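You operate a simulated robot arm through the tools that you are given. There is no shell and no other tool. Be economical: measure what you need, move in short steps, check, and stop when the job is done.

The job below is to be done with a simulated two-armed robot. You get a single attempt, and the scene is never put back.

## Task
Make the generator safe: red button in, isolator off, battery clamps off.
Fine: blue clamp first, both clamps upright on the ledge beside the battery.

Only the result counts: the job must be done as asked and must still hold three seconds after the hand-in. Knocking over, shifting, dropping, spilling or breaking anything else fails it.

## Robot
Two 7-joint arms with two-finger parallel grippers on one trunk, on a base that drives. Base frame: it is fixed to the floor where the robot stands at the start and does not move with it; the origin is under the middle of the robot, x ahead of it, y to its left, z up. Readings come in mm, degrees, newtons and seconds.
The left shoulder is at the start at [232, 171, 1001], the right one opposite. Places, roughly: blue speed knob [500, 200, 500]; ledge beside the battery [900, 200, 900]; red isolator [800, 100, 900]; red mushroom button [700, 0, 700]; seat of the white peg with the blue ring [900, 300, 900]; seat of the white peg with the red ring [800, 400, 900]; white breaker lever [600, 100, 500]. Payload 4.4 kg a hand.
The tool frame of a hand sits at the grasp point between the pads (the TCP): z along the fingers, y along the line on which they close. The tips reach 23 mm beyond it. Largest opening 94 mm; finger width 38, thickness 10; the body of the gripper, 54 by 96 mm, starts 39 mm behind the TCP.
Orientation is that of the tool frame in the base frame, as a unit quaternion [w, x, y, z]. With the fingers straight down and closing along the base's y, the tool's x points along the base's -x, its y along +y and its z along -z.

## Interface
- The arms move only by the tool arm_command. It takes "left_series", "right_series" or both (then of equal length, played together; a hand with none holds still); each is a list of rows, each a list of 2 entries, a list of its own where there are three numbers: the shift along the tool's x, y, z in mm, then the turn, a rotation vector about the tool's x, y, z in degrees. In form: [[[tx, ty, tz], [wx, wy, wz]], ...]. A call has 1 to 20 rows; each row is the pose to reach, as a shift and turn from the pose commanded when the call began, along the tool's axes at that moment. "left_gripper" and "right_gripper" are, for a hand that has rows, the opening, from 0 (shut) to 1 (fully open), set as the call begins (left out, the last holds). Rows are played at 5 a second. More than 50 mm and 8.6 degrees between two rows, or a gripper value outside its range, and nothing of the call is played. Where a pose cannot be reached the arm comes as near as it can. A force on the tool above 70 N (or 10 N above the force at the start of the call, whichever is more), or a blocked arm, ends the call early, and 0.2 s more pass. The fingers move at their own pace (about 72 mm/s each) and stop on an object; they squeeze with about 26 N. The grip force told is the motor's: it shows also when the fingers shut on nothing. Time passes only in rows, and 0.2 s behind the last, so rows that repeat a pose let the fingers close. It gives the time, the measured TCP pose, the force on the tool (base axes), the opening and the grip force at its end, in the units of the frame above (readings bear some noise), with the torque about the TCP (base axes, N m) and any sound that the robot's microphone picked up.
- Cameras (640 x 400 px; columns grow to the right, rows downward): "scene" is now at [386.7, -3.2, 1153.8]; the picture's right is [-0.04, -1.00, 0.00], its down [-0.23, 0.01, -0.97] and it looks along [0.97, -0.04, -0.23] (base axes); focal length 214 px, centre (320, 200). "left" rides on the left gripper at [86, -16, -75] in its tool frame; the picture's right is [0.18, 0.98, 0.00], its down [-0.58, 0.11, -0.81] and it looks along [-0.79, 0.15, 0.59] (tool axes); focal length 243 px, centre (320, 200). "right" rides on the right gripper at [86, 16, -75] in its tool frame; the picture's right is [-0.18, 0.98, 0.00], its down [-0.58, -0.11, -0.81] and it looks along [-0.79, -0.15, 0.59] (tool axes); focal length 243 px, centre (320, 200). There is no depth. A picture from a camera that has moved, and an enlarged one, comes with that camera's place and axes in the base frame and with its lens.
- grab_frame(camera): a new picture of that camera. The clock stands still meanwhile.
- lift_body(by): slides the trunk up (or, below 0, down) by that many mm; the arms and the scene camera ride with it, the base frame stays. It gives what a move gives, with no picture.
- base_move(legs): drives the robot by 1 to 6 legs, each [ahead, left, turn to the left] in mm, mm and degrees, along the robot's own axes; the way and the turn of a leg run together, so that a leg with both is an arc; at most 1500 mm and 180 degrees a leg. The arms and the cameras ride along, it lands a little off, and it stops where it bumps. It gives what a move gives.
- turn_head(pan, tilt): turns the head with the scene camera to pan (to the left, within 80 degrees either way) and tilt (down, from -29 to 69), counted from straight ahead of the robot. It gives what a move gives.
- inspect(camera, box): a new picture of the part [left, top, right, bottom] of that camera's present view, enlarged. The clock stands still meanwhile.
- finish_job(): hands the job in; it is judged then, once.

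Work in short steps. Places have to be worked out from the pictures, the camera data and where the tool is seen: move nearer, look again, correct. Check each grasp and each placing, and mend what went wrong. You have 120 turns and 88 pictures in all, those below and enlarged ones among them. Open the grippers and draw the arms clear of the work before you hand the job in, unless the task says otherwise; then end with one line.

The tools are called after "Call:" as name(argument=value, ...) on one line, values as JSON. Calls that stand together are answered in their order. arm_command: Moves the arms, as the interface text tells. Its arguments: {"type":"object","properties":{"left_series":{"type":"array","items":{"type":"array"}},"left_gripper":{"type":"number"},"right_series":{"type":"array","items":{"type":"array"}},"right_gripper":{"type":"number"}},"required":[]} The other tools are called the same way: lift_body (by) slides the trunk up or down; base_move (legs) drives the base; turn_head (pan, tilt) turns the head that bears the scene camera; grab_frame (camera) takes a picture; inspect (camera, box) takes an enlarged picture of a part of a camera's view; finish_job () hands the job in.

At the start:

```text
clock: 0.0
left_tcp_pos: [447.8, 339.0, 1223.2]
left_tool_rot: [0.0, -0.001, 1.0, 0.0]
left_wrist_force: [-0.8, -0.6, -0.1]
left_wrist_torque: [-0.03, 0.0, -0.03]
left_finger_gap: 94.0
left_grasp_force: 0.1
right_tcp_pos: [438.7, -133.9, 1238.3]
right_tool_rot: [0.001, 0.0, 1.0, -0.001]
right_wrist_force: [-0.2, 0.2, -0.6]
right_wrist_torque: [0.02, -0.01, -0.04]
right_finger_gap: 93.9
right_grasp_force: 0.0
trunk travel left (down, up): [-25.0, 363.0]
robot x, y, heading: [-1.8, -1.1, 0.1]
head pan, tilt: [-2.1, 13.0]
```

scene: 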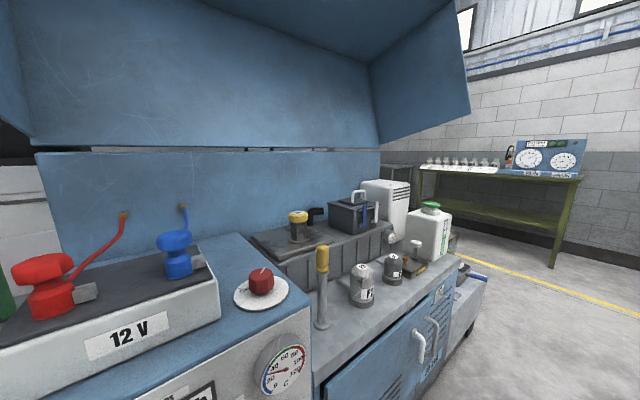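
right: 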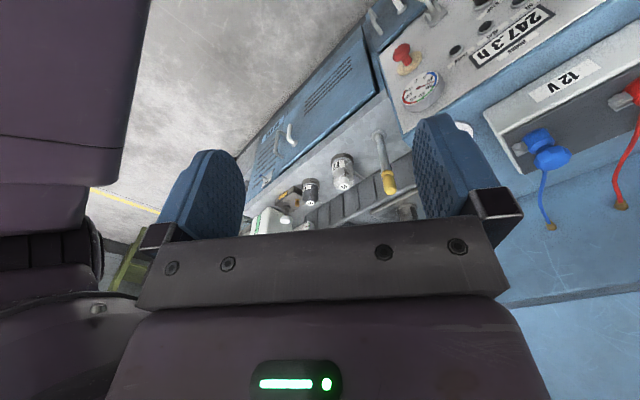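
left: 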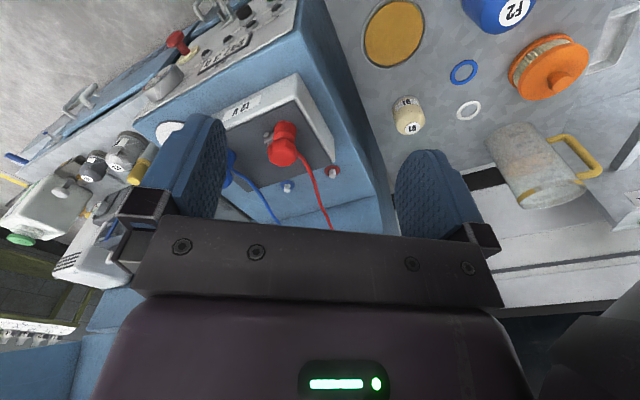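

I start by looking down and left to see the generator front and the battery with its clamps.

Call:
turn_head(pan=10, tilt=45)

Call:
grab_frame(camera="scene")

```text
clock: 1.0
left_tcp_pos: [447.8, 340.6, 1222.7]
left_tool_rot: [-0.001, 0.0, 1.0, 0.0]
left_wrist_force: [-0.6, 0.4, 0.4]
left_wrist_torque: [0.03, -0.01, -0.02]
left_finger_gap: 93.9
left_grasp_force: 0.0
right_tcp_pos: [439.6, -132.6, 1236.9]
right_tool_rot: [0.0, 0.0, 1.0, -0.001]
right_wrist_force: [-0.2, 0.9, 0.1]
right_wrist_torque: [0.01, -0.01, 0.04]
right_finger_gap: 94.0
right_grasp_force: 0.1
trunk travel left (down, up): [-25.0, 363.0]
robot x, y, heading: [-2.0, 1.0, -0.1]
head pan, tilt: [10.0, 45.0]
```

```text
84 pictures are left
camera scene: at [373.5, 14.3, 1103.8], right [0.17, -0.98, 0.0], down [-0.7, -0.12, -0.71], along [0.7, 0.12, -0.71], focal length 214 px, centre (320, 200)
```

scene: 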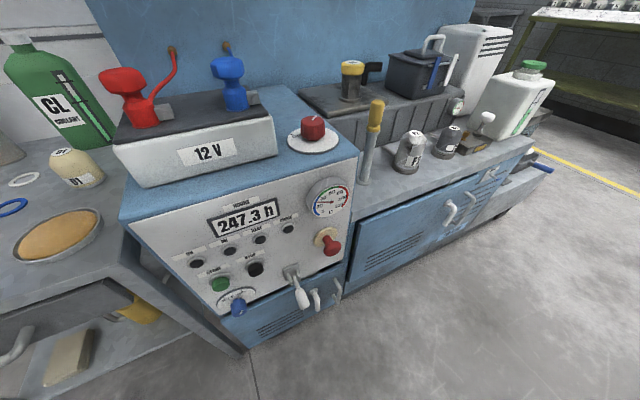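

Overview obtained. I enlarge the battery area and the front panel.

Call:
inspect(camera="scene", box=[90, 30, 360, 200])

Call:
inspect(camera="scene", box=[150, 170, 370, 330])

Call:
inspect(camera="left", box=[200, 80, 400, 240])

```text
2.35 times, centred on (225, 115) of scene
camera zoom: at [373.5, 14.3, 1103.8], right [0.17, -0.98, 0.0], down [-0.7, -0.12, -0.71], along [0.7, 0.12, -0.71], focal length 505 px, centre (544, 400)
```

zoom: 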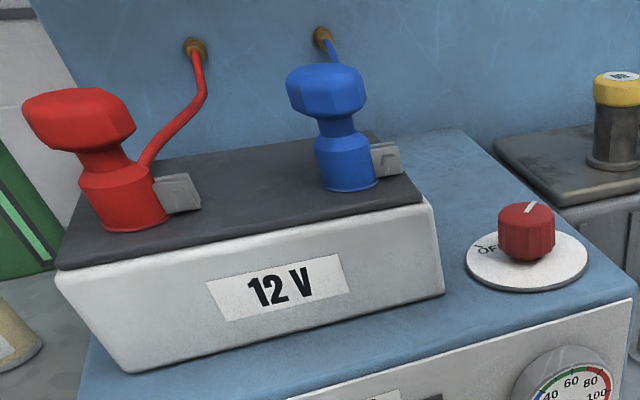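

```text
2.50 times, centred on (260, 250) of scene
camera zoom: at [373.5, 14.3, 1103.8], right [0.17, -0.98, 0.0], down [-0.7, -0.12, -0.71], along [0.7, 0.12, -0.71], focal length 536 px, centre (470, 75)
```

zoom: 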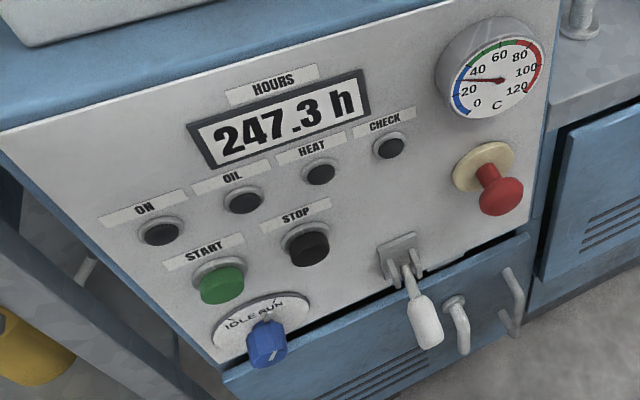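

```text
2.50 times, centred on (300, 160) of left
camera zoom: at [361.4, 324.3, 1296.1], right [-0.18, 0.98, 0.0], down [0.58, 0.11, 0.81], along [0.79, 0.15, -0.59], focal length 606 px, centre (370, 300)
```

zoom: 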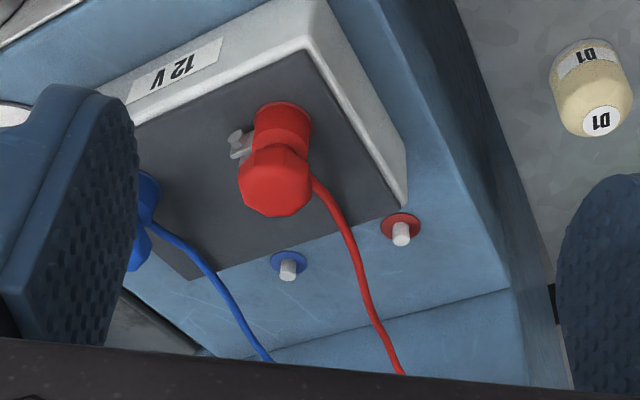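

The generator is rotated relative to me, with pegs and ledge behind/right of the battery. I raise the trunk for a steeper view and better triangulation.

Call:
lift_body(by=300)

Call:
turn_head(pan=20, tilt=55)

Call:
grab_frame(camera="scene")

```text
clock: 4.0
left_tcp_pos: [449.8, 340.5, 1520.9]
left_tool_rot: [-0.001, -0.001, 1.0, 0.0]
left_wrist_force: [-0.1, 0.0, 0.3]
left_wrist_torque: [0.01, 0.02, 0.01]
left_finger_gap: 94.1
left_grasp_force: 0.0
right_tcp_pos: [439.5, -133.6, 1537.5]
right_tool_rot: [-0.001, 0.0, 1.0, 0.0]
right_wrist_force: [0.5, 0.5, -0.2]
right_wrist_torque: [-0.04, -0.03, -0.02]
right_finger_gap: 94.1
right_grasp_force: 0.1
trunk travel left (down, up): [-325.0, 63.0]
robot x, y, heading: [-2.2, -1.4, -0.1]
head pan, tilt: [10.0, 45.0]
```

```text
clock: 4.7
left_tcp_pos: [448.1, 339.5, 1521.3]
left_tool_rot: [0.0, 0.0, 1.0, 0.0]
left_wrist_force: [0.0, 0.2, -0.6]
left_wrist_torque: [0.01, -0.01, -0.02]
left_finger_gap: 94.2
left_grasp_force: 0.0
right_tcp_pos: [439.8, -133.4, 1536.6]
right_tool_rot: [0.001, 0.0, 1.0, 0.0]
right_wrist_force: [-0.1, -0.3, 1.1]
right_wrist_torque: [0.0, 0.02, -0.02]
right_finger_gap: 94.3
right_grasp_force: 0.1
trunk travel left (down, up): [-325.0, 63.0]
robot x, y, heading: [-1.3, -0.4, 0.1]
head pan, tilt: [20.0, 55.0]
```

```text
80 pictures are left
camera scene: at [127.7, 24.8, 1434.5], right [0.34, -0.94, 0.0], down [-0.77, -0.28, -0.57], along [0.54, 0.2, -0.82], focal length 214 px, centre (320, 200)
```

scene: 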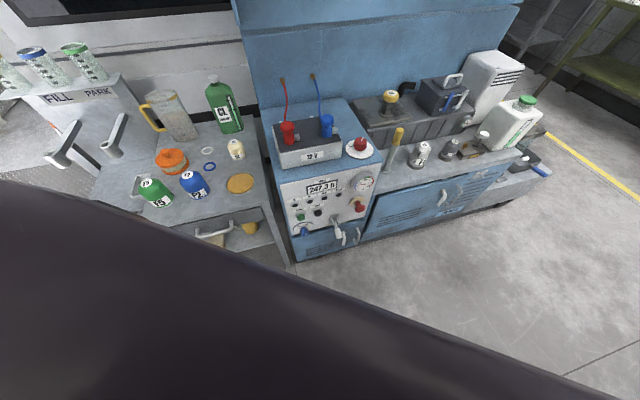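

Call:
inspect(camera="scene", box=[250, 60, 400, 160])

Call:
inspect(camera="scene", box=[260, 150, 400, 260])

Call:
grab_frame(camera="left")

```text
4.00 times, centred on (325, 110) of scene
camera zoom: at [127.7, 24.8, 1434.5], right [0.34, -0.94, 0.0], down [-0.77, -0.28, -0.57], along [0.54, 0.2, -0.82], focal length 858 px, centre (300, 560)
```

zoom: 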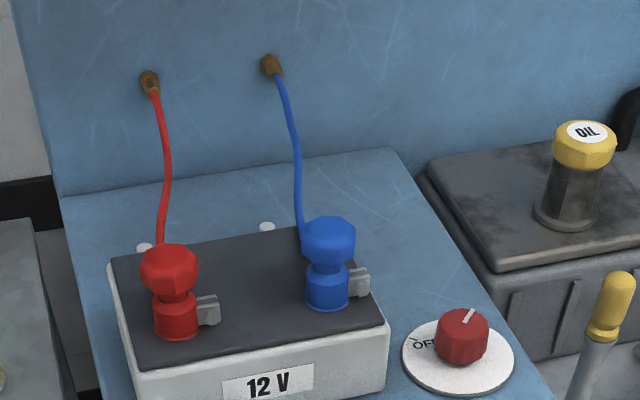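

```text
3.64 times, centred on (330, 205) of scene
camera zoom: at [127.7, 24.8, 1434.5], right [0.34, -0.94, 0.0], down [-0.77, -0.28, -0.57], along [0.54, 0.2, -0.82], focal length 780 px, centre (284, 182)
```

zoom: 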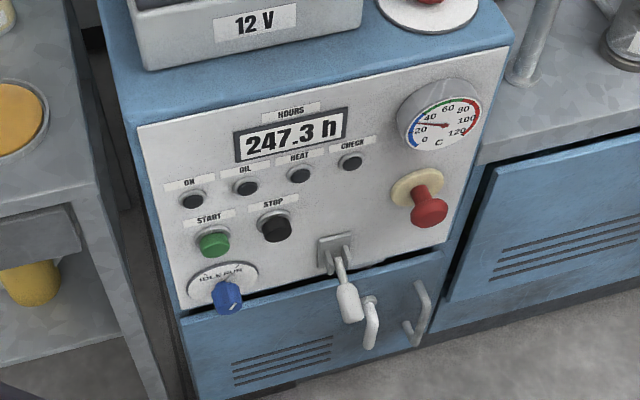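

```text
77 pictures are left
camera left: at [361.4, 324.3, 1596.1], right [-0.18, 0.98, 0.0], down [0.58, 0.11, 0.81], along [0.79, 0.15, -0.59], focal length 243 px, centre (320, 200)
```

left: 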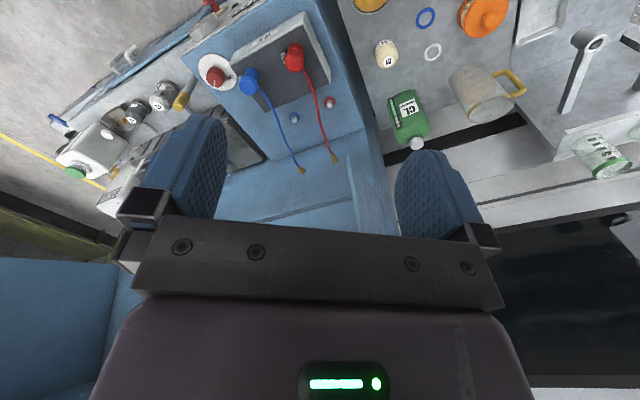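

Call:
inspect(camera="left", box=[190, 10, 350, 130])

Call:
inspect(camera="scene", box=[345, 125, 380, 165])

```text
3.33 times, centred on (270, 70) of left
camera zoom: at [361.4, 324.3, 1596.1], right [-0.18, 0.98, 0.0], down [0.58, 0.11, 0.81], along [0.79, 0.15, -0.59], focal length 809 px, centre (487, 633)
```

zoom: 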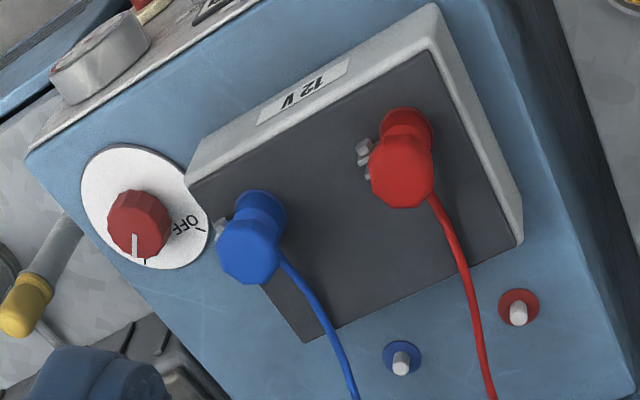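

```text
10.00 times, centred on (362, 145) of scene
camera zoom: at [127.7, 24.8, 1434.5], right [0.34, -0.94, 0.0], down [-0.77, -0.28, -0.57], along [0.54, 0.2, -0.82], focal length 2145 px, centre (-105, 750)
```

zoom: 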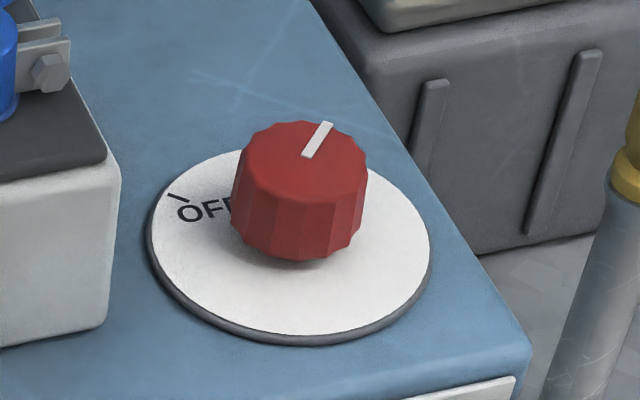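

Positions so far (generator yawed ~37°): button ≈(640,35,690), isolator ≈(745,97,930), blue clamp head ≈(685,212,1035), red ≈(618,315,1022). I lower the trunk and yaw the right hand to face the panel.

Call:
lift_body(by=-300)

Call:
arm_command(right_series=[[[0, 0, 0], [0, 0, -7.4]], [[0, 0, 0], [0, 0, -14.8]], [[0, 0, 0], [0, 0, -22.2]], [[0, 0, 0], [0, 0, -29.6]], [[0, 0, 0], [0, 0, -37]]], right_gripper=0)

Call:
arm_command(right_series=[[[-8, 1, 40], [0, -5, 0]], [[-20, 2, 80], [0, -10, 0]], [[-30, 3, 120], [0, -15, 0]], [[-40, 4, 160], [0, -20, 0]], [[-50, 5, 200], [0, -25, 0]], [[-60, 6, 240], [0, -30, 0]], [[-70, 7, 280], [0, -35, 0]], [[-80, 8, 320], [0, -40, 0]], [[-90, 9, 360], [0, -45, 0]], [[-100, 10, 400], [0, -50, 0]], [[-110, 12, 440], [0, -55, 0]], [[-120, 14, 470], [0, -60, 0]]])

Call:
grab_frame(camera="right")

Call:
grab_frame(camera="scene")

```text
clock: 7.7
left_tcp_pos: [447.3, 340.8, 1223.1]
left_tool_rot: [0.001, 0.0, 1.0, 0.0]
left_wrist_force: [-0.2, 0.2, 0.1]
left_wrist_torque: [0.02, 0.0, 0.0]
left_finger_gap: 93.9
left_grasp_force: 0.1
right_tcp_pos: [437.5, -133.0, 1238.4]
right_tool_rot: [0.001, 0.0, 1.0, 0.0]
right_wrist_force: [0.4, 0.2, -0.1]
right_wrist_torque: [-0.04, 0.02, 0.03]
right_finger_gap: 93.8
right_grasp_force: 0.1
trunk travel left (down, up): [-25.0, 363.0]
robot x, y, heading: [-0.4, 0.3, -0.1]
head pan, tilt: [20.0, 55.0]
```

```text
clock: 8.9
left_tcp_pos: [449.5, 339.4, 1222.2]
left_tool_rot: [0.001, 0.0, 1.0, 0.0]
left_wrist_force: [1.5, -0.8, 0.2]
left_wrist_torque: [-0.01, 0.02, 0.0]
left_finger_gap: 94.0
left_grasp_force: 0.1
right_tcp_pos: [439.6, -132.6, 1236.5]
right_tool_rot: [-0.001, -0.318, 0.948, 0.0]
right_wrist_force: [-0.4, 0.2, 0.2]
right_wrist_torque: [-0.02, 0.01, 0.01]
right_finger_gap: 0.1
right_grasp_force: 26.0
trunk travel left (down, up): [-25.0, 363.0]
robot x, y, heading: [-1.6, 2.1, 0.3]
head pan, tilt: [20.0, 55.0]
```

```text
clock: 11.5
left_tcp_pos: [448.0, 341.2, 1222.0]
left_tool_rot: [0.0, 0.0, 1.0, 0.0]
left_wrist_force: [0.3, 1.0, -0.2]
left_wrist_torque: [-0.06, 0.01, 0.03]
left_finger_gap: 94.2
left_grasp_force: 0.1
right_tcp_pos: [585.6, -65.0, 763.7]
right_tool_rot: [0.439, -0.29, 0.835, 0.162]
right_wrist_force: [0.3, 0.5, -0.4]
right_wrist_torque: [0.01, 0.05, 0.0]
right_finger_gap: 0.1
right_grasp_force: 26.1
right hand out of reach, approached as far as the arm can: row 5, 6, 7, 8, 9, 10, 11, 12
trunk travel left (down, up): [-25.0, 363.0]
robot x, y, heading: [-0.3, -1.8, -0.1]
head pan, tilt: [20.0, 55.0]
```

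```text
74 pictures are left
camera right: at [488.5, -119.9, 735.3], right [-0.53, 0.83, 0.17], down [-0.19, -0.31, 0.93], along [0.82, 0.47, 0.32], focal length 243 px, centre (320, 200)
```

right: 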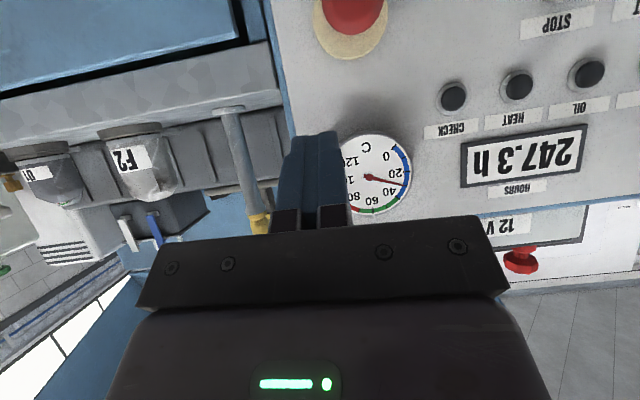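

```text
73 pictures are left
camera scene: at [361.3, 25.6, 1090.2], right [0.34, -0.94, 0.0], down [-0.77, -0.28, -0.57], along [0.54, 0.2, -0.82], focal length 214 px, centre (320, 200)
```

scene: 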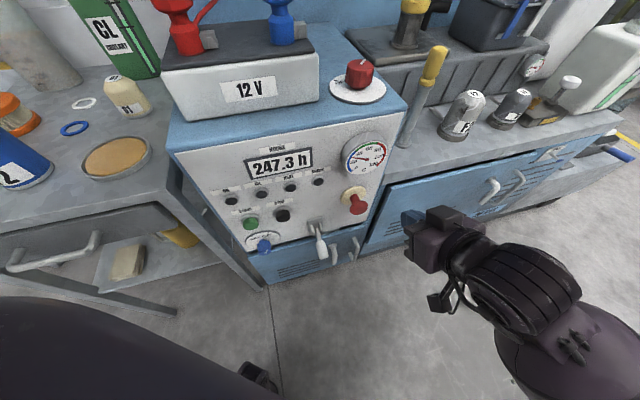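

The button head triangulates to about (670,43,658). The last pose was clamped, so I take a half step toward a pre-press point and see how the pose reference behaves.

Call:
arm_command(right_series=[[[7, -3, 35], [0, 0, 0]], [[14, -6, 71], [0, 0, 0]]])

```text
clock: 12.1
left_tcp_pos: [447.4, 341.1, 1222.1]
left_tool_rot: [0.0, 0.001, 1.0, -0.001]
left_wrist_force: [-0.5, -0.3, 0.7]
left_wrist_torque: [0.01, 0.0, -0.02]
left_finger_gap: 93.8
left_grasp_force: 0.0
right_tcp_pos: [612.1, -58.3, 720.0]
right_tool_rot: [0.437, -0.291, 0.835, 0.164]
right_wrist_force: [0.3, -0.3, 0.6]
right_wrist_torque: [0.03, 0.0, 0.0]
right_finger_gap: 0.2
right_grasp_force: 25.7
right hand out of reach, approached as far as the arm can: row 1, 2
trunk travel left (down, up): [-25.0, 363.0]
robot x, y, heading: [0.8, 5.7, -0.1]
head pan, tilt: [20.0, 55.0]
```

The arm is cramped this close, so I'll raise the right hand again and reposition the base to face the generator squarely.

Call:
arm_command(right_series=[[[-42, 0, -24], [0, 6, 0]], [[-83, 0, -48], [0, 12, 0]], [[-125, 0, -72], [0, 18, 0]], [[-166, 0, -96], [0, 24, 0]], [[-208, 0, -120], [0, 30, 0]], [[-250, 0, -144], [0, 36, 0]], [[-291, 0, -168], [0, 42, 0]], [[-333, 0, -192], [0, 48, 0]], [[-374, 0, -216], [0, 54, 0]], [[-400, -10, -260], [0, 60, 0]], [[-390, -20, -300], [0, 60, 0]]])

Call:
grab_frame(camera="right")

```text
refused: row 10 steps farther than a row can; nothing moved
```

```text
72 pictures are left
camera right: at [513.8, -112.6, 692.1], right [-0.53, 0.83, 0.17], down [-0.18, -0.31, 0.93], along [0.83, 0.47, 0.32], focal length 243 px, centre (320, 200)
```

right: 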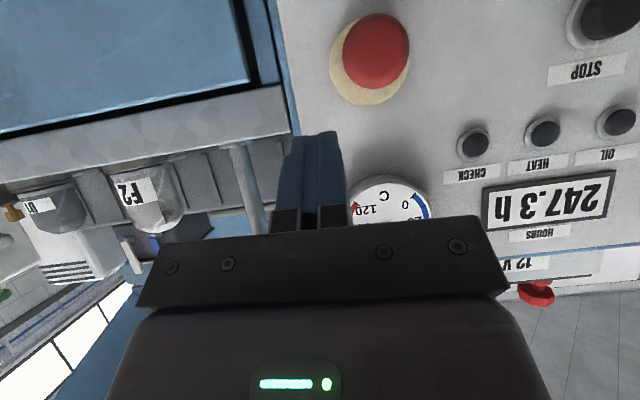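

Button now refined to (666,43,656). The hand is close, and reach improves moving forward, so I complete the second half of the approach first.

Call:
arm_command(right_series=[[[7, -3, 35], [0, 0, 0]], [[14, -7, 71], [0, 0, 0]]])

Call:
grab_frame(camera="right")

```text
clock: 12.7
left_tcp_pos: [448.5, 339.7, 1221.4]
left_tool_rot: [0.0, 0.0, 1.0, 0.0]
left_wrist_force: [0.3, -0.1, -0.3]
left_wrist_torque: [-0.02, 0.01, -0.01]
left_finger_gap: 93.7
left_grasp_force: 0.0
right_tcp_pos: [624.6, -51.4, 699.8]
right_tool_rot: [0.437, -0.289, 0.836, 0.163]
right_wrist_force: [1.0, -0.4, -0.7]
right_wrist_torque: [0.01, -0.03, 0.01]
right_finger_gap: 0.0
right_grasp_force: 25.4
right hand out of reach, approached as far as the arm can: row 1, 2
trunk travel left (down, up): [-25.0, 363.0]
robot x, y, heading: [2.3, -1.2, -0.3]
head pan, tilt: [20.0, 55.0]
```

```text
71 pictures are left
camera right: at [527.6, -108.2, 671.6], right [-0.53, 0.83, 0.17], down [-0.18, -0.31, 0.93], along [0.83, 0.47, 0.32], focal length 243 px, centre (320, 200)
```

right: 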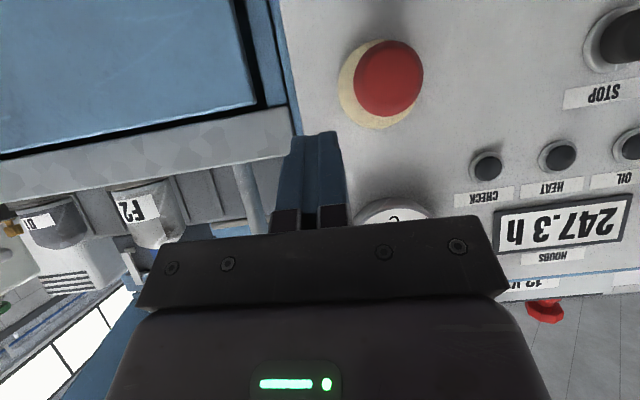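

Still clamped 55 mm short in y, so I retract up and will re-station the base.

Call:
arm_command(right_series=[[[-35, 0, -30], [0, 4, 0]], [[-70, 0, -60], [0, 8, 0]], [[-105, 0, -90], [0, 12, 0]], [[-140, 0, -120], [0, 16, 0]], [[-175, 0, -150], [0, 20, 0]], [[-210, 0, -180], [0, 24, 0]], [[-245, 0, -210], [0, 28, 0]], [[-280, 0, -240], [0, 32, 0]], [[-315, 0, -270], [0, 36, 0]], [[-350, 0, -300], [0, 40, 0]], [[-385, 0, -330], [0, 45, 0]], [[-420, 0, -355], [0, 51, 0]], [[-455, 0, -380], [0, 56, 0]], [[-475, 0, -400], [0, 60, 0]]])

Call:
turn_head(pan=0, tilt=60)

Call:
grab_frame(camera="scene")

```text
clock: 15.7
left_tcp_pos: [446.9, 341.7, 1222.1]
left_tool_rot: [0.0, 0.0, 1.0, -0.001]
left_wrist_force: [0.4, -0.4, 0.4]
left_wrist_torque: [0.0, -0.05, 0.01]
left_finger_gap: 93.9
left_grasp_force: 0.1
right_tcp_pos: [575.2, -79.4, 1231.2]
right_tool_rot: [-0.037, -0.332, 0.943, 0.002]
right_wrist_force: [0.1, -0.1, -1.1]
right_wrist_torque: [0.0, -0.04, 0.01]
right_finger_gap: 0.0
right_grasp_force: 25.7
right hand out of reach, approached as far as the arm can: row 13, 14
trunk travel left (down, up): [-25.0, 363.0]
robot x, y, heading: [-0.2, -1.0, 0.1]
head pan, tilt: [20.0, 55.0]
```

```text
clock: 16.5
left_tcp_pos: [450.1, 340.0, 1222.4]
left_tool_rot: [0.0, 0.0, 1.0, 0.0]
left_wrist_force: [-0.1, -0.1, -0.9]
left_wrist_torque: [0.01, 0.02, 0.01]
left_finger_gap: 94.1
left_grasp_force: 0.2
right_tcp_pos: [576.3, -80.0, 1229.4]
right_tool_rot: [-0.037, -0.332, 0.943, 0.002]
right_wrist_force: [-0.7, 0.1, 1.2]
right_wrist_torque: [-0.02, 0.03, -0.01]
right_finger_gap: 0.0
right_grasp_force: 25.6
trunk travel left (down, up): [-25.0, 363.0]
robot x, y, heading: [2.9, -1.1, -0.1]
head pan, tilt: [0.0, 60.0]
```

```text
70 pictures are left
camera scene: at [360.1, 0.3, 1084.3], right [0.0, -1.0, 0.0], down [-0.87, 0.0, -0.5], along [0.5, 0.0, -0.87], focal length 214 px, centre (320, 200)
```

scene: 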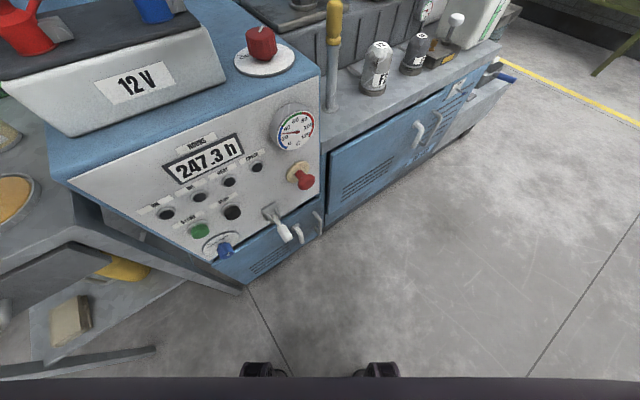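

The floor is clear. I shift right/forward and turn 37° left so the robot faces the generator squarely.

Call:
base_move(legs=[[92, -256, 0], [0, 0, 37]])

Call:
turn_head(pan=0, tilt=50)

Call:
grab_frame(camera="scene")

Call:
grab_frame(camera="right")

```text
clock: 21.1
left_tcp_pos: [248.9, 284.3, 1222.5]
left_tool_rot: [0.0, -0.314, 0.949, 0.0]
left_wrist_force: [-0.6, -0.7, 0.6]
left_wrist_torque: [-0.02, -0.03, -0.04]
left_finger_gap: 94.1
left_grasp_force: 0.0
right_tcp_pos: [602.1, 23.7, 1230.4]
right_tool_rot: [-0.035, -0.612, 0.79, -0.01]
right_wrist_force: [0.3, 0.4, -0.5]
right_wrist_torque: [0.05, 0.0, -0.04]
right_finger_gap: 0.3
right_grasp_force: 25.6
trunk travel left (down, up): [-25.0, 363.0]
robot x, y, heading: [94.1, -254.3, 36.4]
head pan, tilt: [0.0, 60.0]
```

```text
clock: 21.8
left_tcp_pos: [250.5, 283.3, 1222.1]
left_tool_rot: [-0.001, -0.315, 0.949, 0.0]
left_wrist_force: [-0.3, -0.6, 0.8]
left_wrist_torque: [-0.02, -0.03, -0.01]
left_finger_gap: 93.9
left_grasp_force: 0.1
right_tcp_pos: [601.5, 22.9, 1229.2]
right_tool_rot: [-0.035, -0.611, 0.79, -0.01]
right_wrist_force: [-0.1, -0.2, 0.0]
right_wrist_torque: [-0.01, 0.01, 0.01]
right_finger_gap: 0.0
right_grasp_force: 25.3
trunk travel left (down, up): [-25.0, 363.0]
robot x, y, heading: [90.5, -256.2, 36.5]
head pan, tilt: [0.0, 50.0]
```

```text
69 pictures are left
camera scene: at [390.0, -36.2, 1096.8], right [0.6, -0.8, 0.0], down [-0.62, -0.46, -0.64], along [0.52, 0.38, -0.77], focal length 214 px, centre (320, 200)
```

scene: 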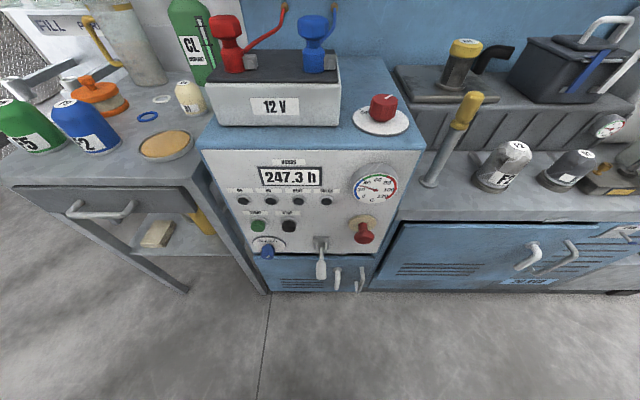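

```text
68 pictures are left
camera right: at [567.0, -51.2, 1311.5], right [-0.9, 0.43, 0.01], down [0.29, 0.58, 0.76], along [0.32, 0.69, -0.65], focal length 243 px, centre (320, 200)
```

right: 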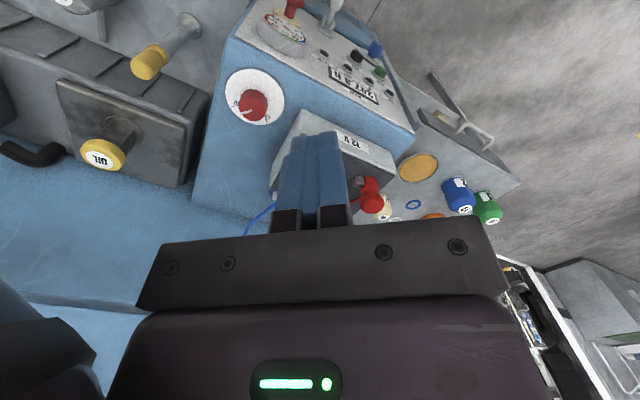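

Now squarely facing. I unwind the right hand's extra yaw and pull it back ahead of descending in front of the panel.

Call:
arm_command(right_series=[[[10, 8, 0], [0, 0, 7.4]], [[20, 16, 0], [0, 0, 14.8]], [[30, 24, 0], [0, 0, 22.2]], [[40, 32, 0], [0, 0, 29.6]], [[52, 39, 0], [0, 0, 37]], [[52, 39, 0], [0, 0, 37]]])

```text
clock: 23.2
left_tcp_pos: [249.7, 283.2, 1222.3]
left_tool_rot: [0.001, -0.314, 0.949, 0.0]
left_wrist_force: [-0.2, -0.3, 0.3]
left_wrist_torque: [-0.01, -0.02, -0.03]
left_finger_gap: 94.1
left_grasp_force: 0.1
right_tcp_pos: [551.9, -17.8, 1235.0]
right_tool_rot: [-0.03, -0.328, 0.944, -0.021]
right_wrist_force: [0.1, 0.1, 0.8]
right_wrist_torque: [-0.02, 0.0, -0.02]
right_finger_gap: 0.1
right_grasp_force: 26.0
trunk travel left (down, up): [-25.0, 363.0]
robot x, y, heading: [92.2, -257.7, 36.5]
head pan, tilt: [0.0, 50.0]
```

Yaw is now right. I descend in front of the panel while pitching the fingers toward it, to about 60 mm short of the button.

Call:
arm_command(right_series=[[[-6, -2, 43], [0, -5, 0]], [[-13, -4, 87], [0, -10, 0]], [[-19, -6, 130], [0, -15, 0]], [[-26, -7, 173], [0, -20, 0]], [[-32, -9, 216], [0, -25, 0]], [[-39, -11, 260], [0, -30, 0]], [[-45, -13, 303], [0, -35, 0]], [[-51, -15, 346], [0, -40, 0]], [[-58, -17, 390], [0, -45, 0]], [[-64, -19, 433], [0, -50, 0]], [[-71, -20, 476], [0, -55, 0]], [[-77, -22, 520], [0, -60, 0]], [[-83, -24, 562], [0, -64, 0]], [[-83, -24, 562], [0, -64, 0]]])

Call:
grab_frame(camera="right")

Call:
inspect(camera="scene", box=[230, 120, 470, 300])

```text
clock: 26.2
left_tcp_pos: [249.6, 283.7, 1221.4]
left_tool_rot: [0.0, -0.315, 0.949, 0.0]
left_wrist_force: [-0.2, 0.0, 0.4]
left_wrist_torque: [-0.01, -0.04, -0.01]
left_finger_gap: 94.1
left_grasp_force: 0.1
right_tcp_pos: [602.1, -12.8, 671.1]
right_tool_rot: [0.475, -0.288, 0.817, 0.155]
right_wrist_force: [0.0, -0.1, -0.6]
right_wrist_torque: [-0.01, 0.02, -0.01]
right_finger_gap: 0.1
right_grasp_force: 26.4
right hand out of reach, approached as far as the arm can: row 6, 7, 8, 9, 10, 11, 13, 14
trunk travel left (down, up): [-25.0, 363.0]
robot x, y, heading: [94.3, -253.6, 36.7]
head pan, tilt: [0.0, 50.0]
```

```text
67 pictures are left
camera right: at [506.7, -66.9, 632.8], right [-0.54, 0.83, 0.14], down [-0.26, -0.32, 0.91], along [0.8, 0.45, 0.39], focal length 243 px, centre (320, 200)
```

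right: 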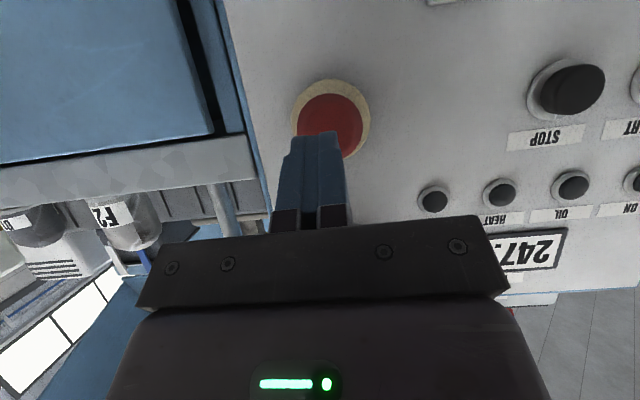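

```text
2.22 times, centred on (350, 210) of scene
camera zoom: at [390.5, -36.5, 1096.6], right [0.6, -0.8, 0.0], down [-0.62, -0.46, -0.64], along [0.52, 0.38, -0.77], focal length 477 px, centre (253, 178)
```

zoom: 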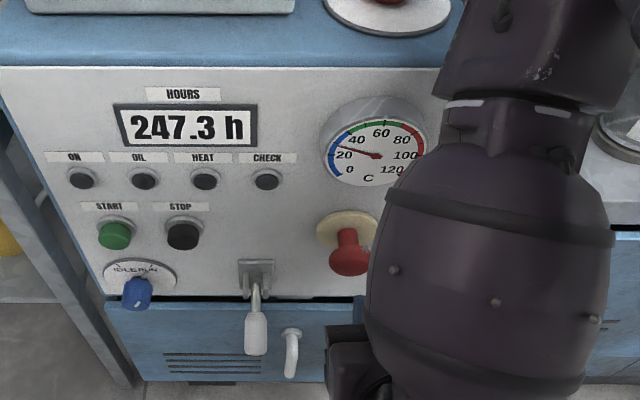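

Tip at d≈494, button face at d≈555, z≈647, nearly aligned. I align (9 mm down, 4 left) and push forward along the panel normal in small rows.

Call:
arm_command(right_series=[[[-3, 4, 24], [0, 0, 0]], [[-15, 4, 44], [0, 0, 0]], [[-20, 4, 52], [0, 0, 0]], [[-23, 4, 57], [0, 0, 0]], [[-26, 4, 62], [0, 0, 0]], [[-28, 4, 66], [0, 0, 0]]])

Call:
grab_frame(camera="right")

```text
clock: 27.2
left_tcp_pos: [247.6, 283.2, 1222.6]
left_tool_rot: [0.002, -0.313, 0.95, 0.0]
left_wrist_force: [0.5, -0.5, 0.1]
left_wrist_torque: [0.0, 0.03, 0.03]
left_finger_gap: 93.9
left_grasp_force: 0.0
right_tcp_pos: [631.2, 24.2, 663.0]
right_tool_rot: [0.463, -0.294, 0.822, 0.151]
right_wrist_force: [-15.9, -13.9, 6.5]
right_wrist_torque: [0.12, -0.22, -0.08]
right_finger_gap: 0.0
right_grasp_force: 26.2
right hand out of reach, approached as far as the arm can: row 1, 2, 3, 4
trunk travel left (down, up): [-25.0, 363.0]
robot x, y, heading: [91.1, -258.0, 36.5]
head pan, tilt: [0.0, 50.0]
stopped in row 4 (right hand): the force on the tool passed its limit at 75 N (the readings are from after the stop); the commanded pose is now the measured one
```

```text
65 pictures are left
camera right: at [535.0, -30.7, 628.0], right [-0.54, 0.83, 0.13], down [-0.24, -0.31, 0.92], along [0.81, 0.46, 0.37], focal length 243 px, centre (320, 200)
```

right: 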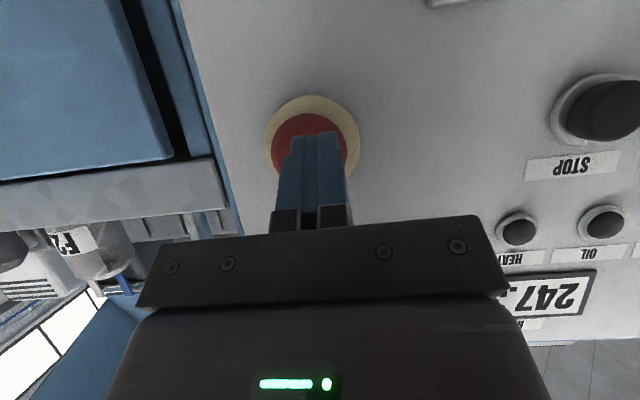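

Contact at 75 N but no click reported; I push further in slow, small steps.

Call:
arm_command(right_series=[[[-1, 0, 2], [0, 0, 0]], [[-2, 0, 3.5], [0, 0, 0]], [[-3, 0, 5], [0, 0, 0]], [[-4, 0, 7], [0, 0, 0]], [[-5, 0, 8.7], [0, 0, 0]], [[-6, 0, 10.4], [0, 0, 0]]])

Call:
inspect(camera="scene", box=[310, 190, 410, 260])

```text
clock: 28.1
left_tcp_pos: [247.8, 280.7, 1223.5]
left_tool_rot: [0.001, -0.313, 0.95, 0.0]
left_wrist_force: [-0.8, 0.0, -0.5]
left_wrist_torque: [-0.01, 0.02, -0.03]
left_finger_gap: 94.0
left_grasp_force: 0.0
right_tcp_pos: [630.8, 23.1, 661.0]
right_tool_rot: [0.458, -0.296, 0.825, 0.15]
right_wrist_force: [-16.7, -13.0, 4.8]
right_wrist_torque: [0.23, -0.13, -0.05]
right_finger_gap: 0.0
right_grasp_force: 26.1
trunk travel left (down, up): [-25.0, 363.0]
robot x, y, heading: [93.2, -261.2, 36.6]
head pan, tilt: [0.0, 50.0]
stopped in row 4 (right hand): the force on the tool passed its limit at 73 N (the readings are from after the stop); the commanded pose is now the measured one
```

```text
5.71 times, centred on (360, 225) of scene
camera zoom: at [387.7, -39.1, 1097.5], right [0.59, -0.8, 0.0], down [-0.62, -0.45, -0.64], along [0.52, 0.38, -0.77], focal length 1226 px, centre (91, 57)
```

zoom: 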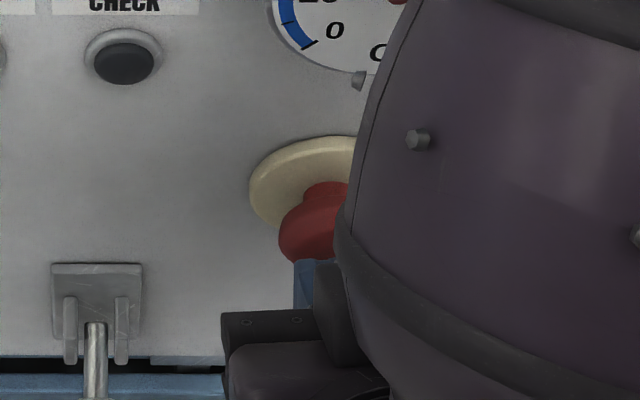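

The head sits visibly closer to its collar and resists firmly, so it seems bottomed. I back off and check that it stays in.

Call:
arm_command(right_series=[[[10, 0, -17], [0, 0, 0]], [[25, 0, -43], [0, 0, 0]], [[40, 0, -69], [0, 0, 0]], [[45, 40, -78], [0, 0, 0]]])

Call:
inspect(camera="scene", box=[310, 190, 410, 260])

Call:
grab_frame(camera="right")

```text
clock: 29.1
left_tcp_pos: [249.4, 282.7, 1222.0]
left_tool_rot: [0.0, -0.313, 0.95, 0.0]
left_wrist_force: [0.1, 0.2, -0.4]
left_wrist_torque: [0.0, 0.0, 0.0]
left_finger_gap: 94.1
left_grasp_force: 0.0
right_tcp_pos: [538.5, 1.0, 663.5]
right_tool_rot: [0.459, -0.296, 0.824, 0.15]
right_wrist_force: [0.0, 0.4, -0.3]
right_wrist_torque: [0.03, -0.01, 0.03]
right_finger_gap: 0.0
right_grasp_force: 26.4
trunk travel left (down, up): [-25.0, 363.0]
robot x, y, heading: [91.4, -253.5, 36.6]
head pan, tilt: [0.0, 50.0]
```

```text
5.71 times, centred on (360, 225) of scene
camera zoom: at [388.7, -37.6, 1096.9], right [0.59, -0.8, 0.0], down [-0.62, -0.46, -0.64], along [0.52, 0.38, -0.77], focal length 1226 px, centre (91, 57)
```

zoom: 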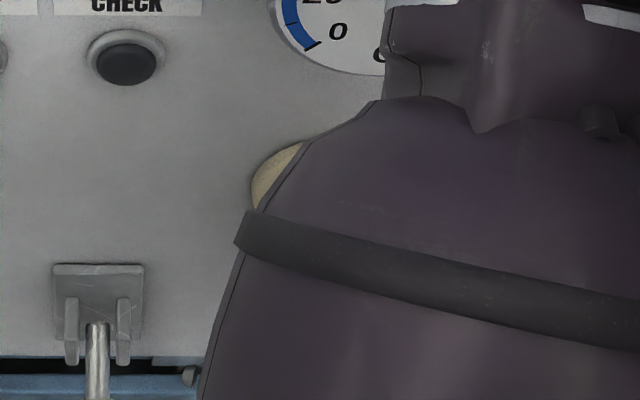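

```text
62 pictures are left
camera right: at [441.5, -53.6, 630.5], right [-0.54, 0.83, 0.13], down [-0.24, -0.3, 0.92], along [0.81, 0.47, 0.36], focal length 243 px, centre (320, 200)
```

right: 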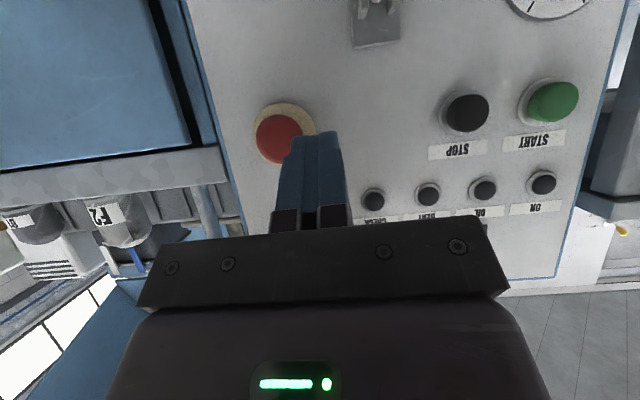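

I raise the right hand out of the way back to a vertical pose, then look at the button.

Call:
arm_command(right_series=[[[-37, 0, -21], [0, 4.5, 0]], [[-74, 0, -43], [0, 9, 0]], [[-111, 0, -64], [0, 13.5, 0]], [[-148, 0, -86], [0, 18, 0]], [[-185, 0, -107], [0, 23, 0]], [[-222, 0, -128], [0, 28, 0]], [[-259, 0, -150], [0, 33, 0]], [[-296, 0, -171], [0, 38, 0]], [[-333, 0, -192], [0, 43, 0]], [[-370, 0, -214], [0, 48, 0]], [[-407, 0, -235], [0, 53, 0]], [[-444, 0, -256], [0, 57, 0]], [[-470, 0, -272], [0, 61, 0]]])

Call:
inspect(camera="scene", box=[230, 120, 470, 300])

```text
clock: 31.9
left_tcp_pos: [249.8, 282.7, 1223.2]
left_tool_rot: [0.0, -0.313, 0.95, 0.0]
left_wrist_force: [0.9, 0.3, 0.2]
left_wrist_torque: [0.01, -0.01, 0.0]
left_finger_gap: 93.8
left_grasp_force: 0.0
right_tcp_pos: [545.6, 24.4, 1205.9]
right_tool_rot: [-0.023, -0.331, 0.943, -0.021]
right_wrist_force: [0.7, -0.3, -0.7]
right_wrist_torque: [-0.02, -0.04, 0.01]
right_finger_gap: 0.3
right_grasp_force: 25.8
right hand out of reach, approached as far as the arm can: row 2, 3, 4, 5, 6, 7
trunk travel left (down, up): [-25.0, 363.0]
robot x, y, heading: [93.3, -258.3, 36.5]
head pan, tilt: [0.0, 50.0]
```

```text
2.22 times, centred on (350, 210) of scene
camera zoom: at [388.8, -38.1, 1097.0], right [0.59, -0.8, 0.0], down [-0.62, -0.46, -0.64], along [0.52, 0.38, -0.77], focal length 477 px, centre (253, 178)
```

zoom: 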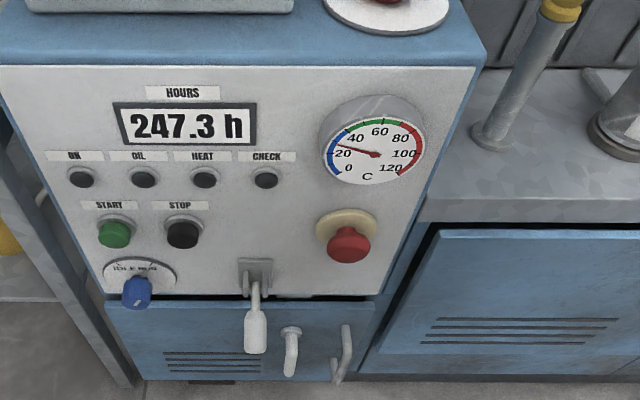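

Button is in and latched. Isolator knob top triangulates to (759,95,918). I bring the right hand above it, levelled, gripper part-open.

Call:
arm_command(right_series=[[[-35, -13, -2], [0, -1, 0]], [[-70, -26, -4], [0, -2, 0]], [[-105, -39, -7], [0, -3, 0]], [[-140, -52, -9], [0, -3.6, 0]], [[-175, -65, -11], [0, -3.6, 0]], [[-210, -78, -13], [0, -3.6, 0]], [[-210, -78, -13], [0, -3.6, 0]]], right_gripper=0.8)

Call:
arm_command(right_series=[[[0, 0, 20], [0, 0, 8]], [[0, 0, 50], [0, 0, 16]], [[0, 0, 80], [0, 0, 24]], [[0, 0, 110], [0, 0, 32]], [[0, 0, 140], [0, 0, 40]], [[0, 0, 170], [0, 0, 46]], [[0, 0, 170], [0, 0, 46]]])

Call:
grab_frame(camera="right")

Call:
grab_frame(camera="scene")

```text
clock: 33.5
left_tcp_pos: [250.1, 281.9, 1222.2]
left_tool_rot: [0.0, -0.314, 0.949, 0.001]
left_wrist_force: [-0.5, 0.1, 0.0]
left_wrist_torque: [0.03, -0.02, -0.03]
left_finger_gap: 94.0
left_grasp_force: 0.1
right_tcp_pos: [759.2, 95.9, 1209.6]
right_tool_rot: [0.006, -0.332, 0.943, -0.011]
right_wrist_force: [0.4, -0.6, 0.4]
right_wrist_torque: [0.02, 0.02, 0.01]
right_finger_gap: 75.4
right_grasp_force: 0.0
trunk travel left (down, up): [-25.0, 363.0]
robot x, y, heading: [91.1, -253.9, 36.2]
head pan, tilt: [0.0, 50.0]
```

```text
clock: 35.1
left_tcp_pos: [249.7, 281.3, 1222.5]
left_tool_rot: [0.001, -0.313, 0.95, 0.0]
left_wrist_force: [0.0, 0.8, 0.4]
left_wrist_torque: [-0.04, -0.02, -0.03]
left_finger_gap: 94.0
left_grasp_force: 0.1
right_tcp_pos: [762.3, 91.6, 1039.5]
right_tool_rot: [0.01, 0.065, 0.998, -0.007]
right_wrist_force: [-0.3, -0.2, 0.1]
right_wrist_torque: [-0.01, 0.05, 0.0]
right_finger_gap: 75.2
right_grasp_force: 0.0
trunk travel left (down, up): [-25.0, 363.0]
robot x, y, heading: [90.6, -258.4, 36.6]
head pan, tilt: [0.0, 50.0]
```

```text
60 pictures are left
camera right: at [676.2, 121.4, 1112.4], right [0.31, 0.95, -0.01], down [0.55, -0.17, 0.82], along [0.78, -0.26, -0.57], focal length 243 px, centre (320, 200)
```

right: 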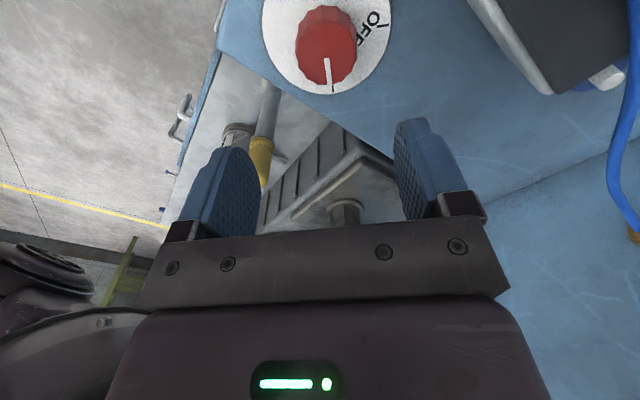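

```text
59 pictures are left
camera scene: at [388.7, -38.2, 1097.1], right [0.59, -0.8, 0.0], down [-0.62, -0.46, -0.64], along [0.52, 0.38, -0.77], focal length 214 px, centre (320, 200)
```

scene: 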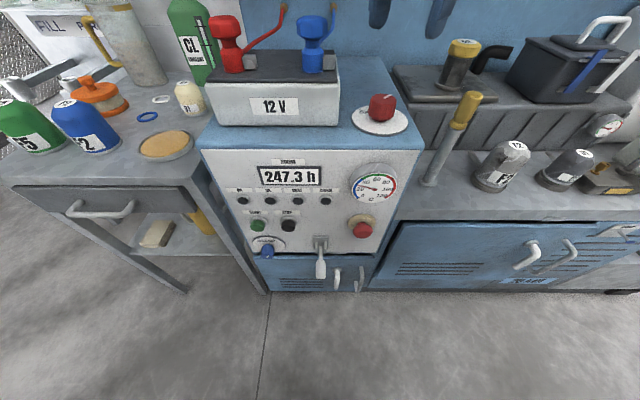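

Close-up puts the knob top near (753,99,918). I correct laterally and descend to just above it.

Call:
arm_command(right_series=[[[9, 5, 20], [0, 0, 0]], [[9, 5, 50], [0, 0, 0]], [[9, 5, 80], [0, 0, 0]], [[9, 5, 95], [0, 0, 0]], [[9, 5, 95], [0, 0, 0]]])

Call:
inspect(camera="scene", box=[330, 60, 440, 140])

Call:
grab_frame(camera="right")

```text
clock: 36.3
left_tcp_pos: [249.9, 282.5, 1221.4]
left_tool_rot: [0.0, -0.313, 0.95, 0.0]
left_wrist_force: [-0.3, -0.4, -1.4]
left_wrist_torque: [0.0, 0.0, 0.02]
left_finger_gap: 93.8
left_grasp_force: 0.0
right_tcp_pos: [756.4, 97.7, 943.7]
right_tool_rot: [0.01, 0.064, 0.998, -0.007]
right_wrist_force: [0.1, -1.1, -0.1]
right_wrist_torque: [-0.01, -0.03, -0.02]
right_finger_gap: 75.4
right_grasp_force: 0.1
trunk travel left (down, up): [-25.0, 363.0]
robot x, y, heading: [92.8, -260.3, 36.5]
head pan, tilt: [0.0, 50.0]
```

```text
5.00 times, centred on (385, 100) of scene
camera zoom: at [389.0, -38.0, 1096.9], right [0.59, -0.8, 0.0], down [-0.62, -0.46, -0.64], along [0.52, 0.38, -0.77], focal length 1072 px, centre (-5, 700)
```

zoom: 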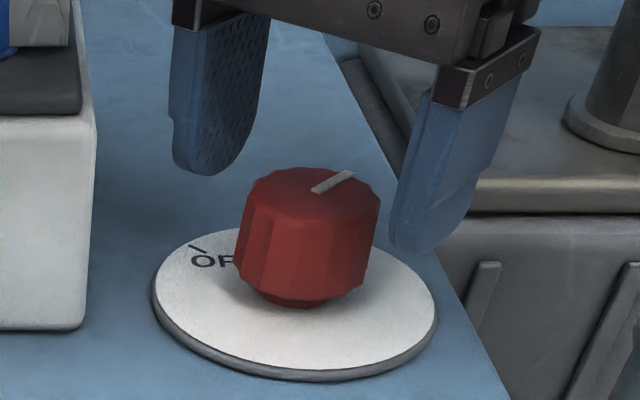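

```text
57 pictures are left
camera right: at [669.4, 125.6, 1016.5], right [0.31, 0.95, -0.01], down [0.55, -0.17, 0.82], along [0.78, -0.26, -0.57], focal length 243 px, centre (320, 200)
```

right: 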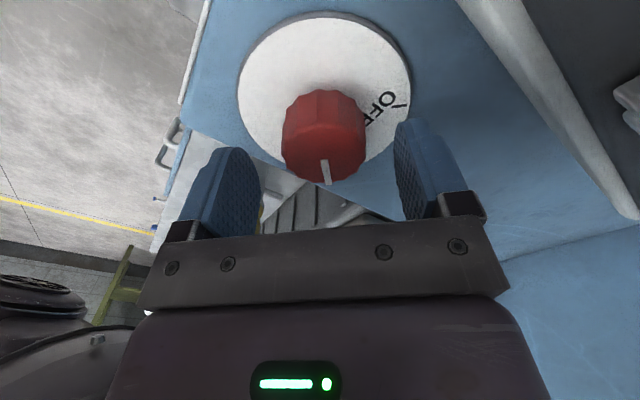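

Alignment is good (knob centre ≈(756,99), disc at z≈863). I lower 38 mm and close on the knob.

Call:
arm_command(right_series=[[[0, 0, 20], [0, 0, 0]], [[0, 0, 38], [0, 0, 0]]])

Call:
arm_command(right_series=[[[0, 0, 0], [0, 0, 0]], [[0, 0, 0], [0, 0, 0]], [[0, 0, 0], [0, 0, 0]]], right_gripper=0)

```text
clock: 36.9
left_tcp_pos: [248.4, 282.1, 1223.8]
left_tool_rot: [0.001, -0.314, 0.949, 0.0]
left_wrist_force: [0.8, -0.5, 0.2]
left_wrist_torque: [0.03, -0.02, 0.01]
left_finger_gap: 94.0
left_grasp_force: 0.1
right_tcp_pos: [757.4, 95.8, 908.8]
right_tool_rot: [0.011, 0.064, 0.998, -0.004]
right_wrist_force: [3.2, 1.4, 10.4]
right_wrist_torque: [0.5, 0.09, -0.17]
right_finger_gap: 75.8
right_grasp_force: 0.4
trunk travel left (down, up): [-25.0, 363.0]
robot x, y, heading: [91.3, -260.3, 36.6]
head pan, tilt: [0.0, 50.0]
```

```text
clock: 37.7
left_tcp_pos: [247.4, 283.7, 1222.6]
left_tool_rot: [0.001, -0.313, 0.95, 0.0]
left_wrist_force: [0.5, -0.9, 0.0]
left_wrist_torque: [-0.01, 0.03, 0.0]
left_finger_gap: 93.7
left_grasp_force: 0.0
right_tcp_pos: [755.3, 98.9, 907.4]
right_tool_rot: [0.011, 0.064, 0.998, -0.004]
right_wrist_force: [7.0, 19.0, 21.0]
right_wrist_torque: [1.94, -0.08, 0.15]
right_finger_gap: 48.1
right_grasp_force: 44.8
trunk travel left (down, up): [-25.0, 363.0]
robot x, y, heading: [91.9, -253.7, 36.4]
head pan, tilt: [0.0, 50.0]
```

Knob gripped at 48 mm, with some down and side load. I ease up 4 mm and 2 mm in +y to relieve it, then begin turning.

Call:
arm_command(right_series=[[[0, 2, -3], [0, 0, 0]], [[0, 3, -4], [0, 0, 0]]])

Call:
arm_command(right_series=[[[0, 0, 0], [0, 0, -6]], [[0, 0, 0], [0, 0, -12]], [[0, 0, 0], [0, 0, -18]], [[0, 0, 0], [0, 0, -24]], [[0, 0, 0], [0, 0, -30]]])

Call:
inspect(camera="scene", box=[330, 60, 440, 140])

```text
clock: 38.3
left_tcp_pos: [248.4, 281.9, 1222.4]
left_tool_rot: [0.0, -0.313, 0.95, -0.001]
left_wrist_force: [0.0, -0.1, 0.2]
left_wrist_torque: [-0.04, 0.04, -0.02]
left_finger_gap: 94.0
left_grasp_force: 0.1
right_tcp_pos: [756.8, 96.9, 907.4]
right_tool_rot: [0.01, 0.064, 0.998, -0.009]
right_wrist_force: [-6.6, -1.1, 6.9]
right_wrist_torque: [2.45, -0.51, -0.32]
right_finger_gap: 48.4
right_grasp_force: 45.3
trunk travel left (down, up): [-25.0, 363.0]
robot x, y, heading: [93.0, -257.9, 36.5]
head pan, tilt: [0.0, 50.0]
```

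```text
clock: 39.5
left_tcp_pos: [249.2, 278.8, 1222.5]
left_tool_rot: [0.001, -0.313, 0.95, 0.0]
left_wrist_force: [0.3, 0.0, -1.2]
left_wrist_torque: [-0.01, 0.01, 0.03]
left_finger_gap: 94.2
left_grasp_force: 0.1
right_tcp_pos: [758.2, 96.2, 908.7]
right_tool_rot: [0.006, -0.197, 0.98, -0.011]
right_wrist_force: [-14.4, -36.4, -8.7]
right_wrist_torque: [1.58, 0.05, -0.15]
right_finger_gap: 48.5
right_grasp_force: 45.0
trunk travel left (down, up): [-25.0, 363.0]
robot x, y, heading: [91.3, -253.2, 36.5]
head pan, tilt: [0.0, 50.0]
```

```text
5.00 times, centred on (385, 100) of scene
camera zoom: at [388.8, -41.2, 1097.3], right [0.59, -0.8, 0.0], down [-0.62, -0.45, -0.64], along [0.52, 0.38, -0.76], focal length 1072 px, centre (-5, 700)
```

zoom: 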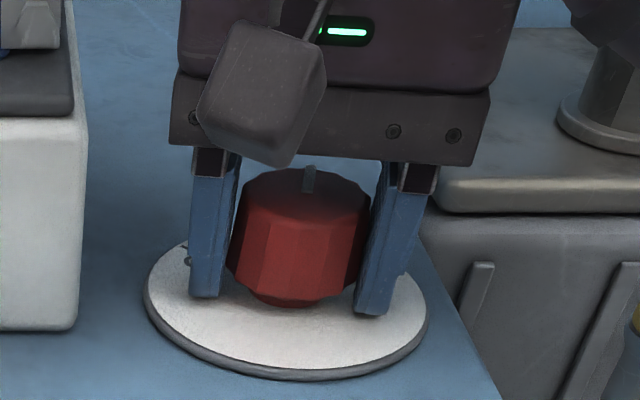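

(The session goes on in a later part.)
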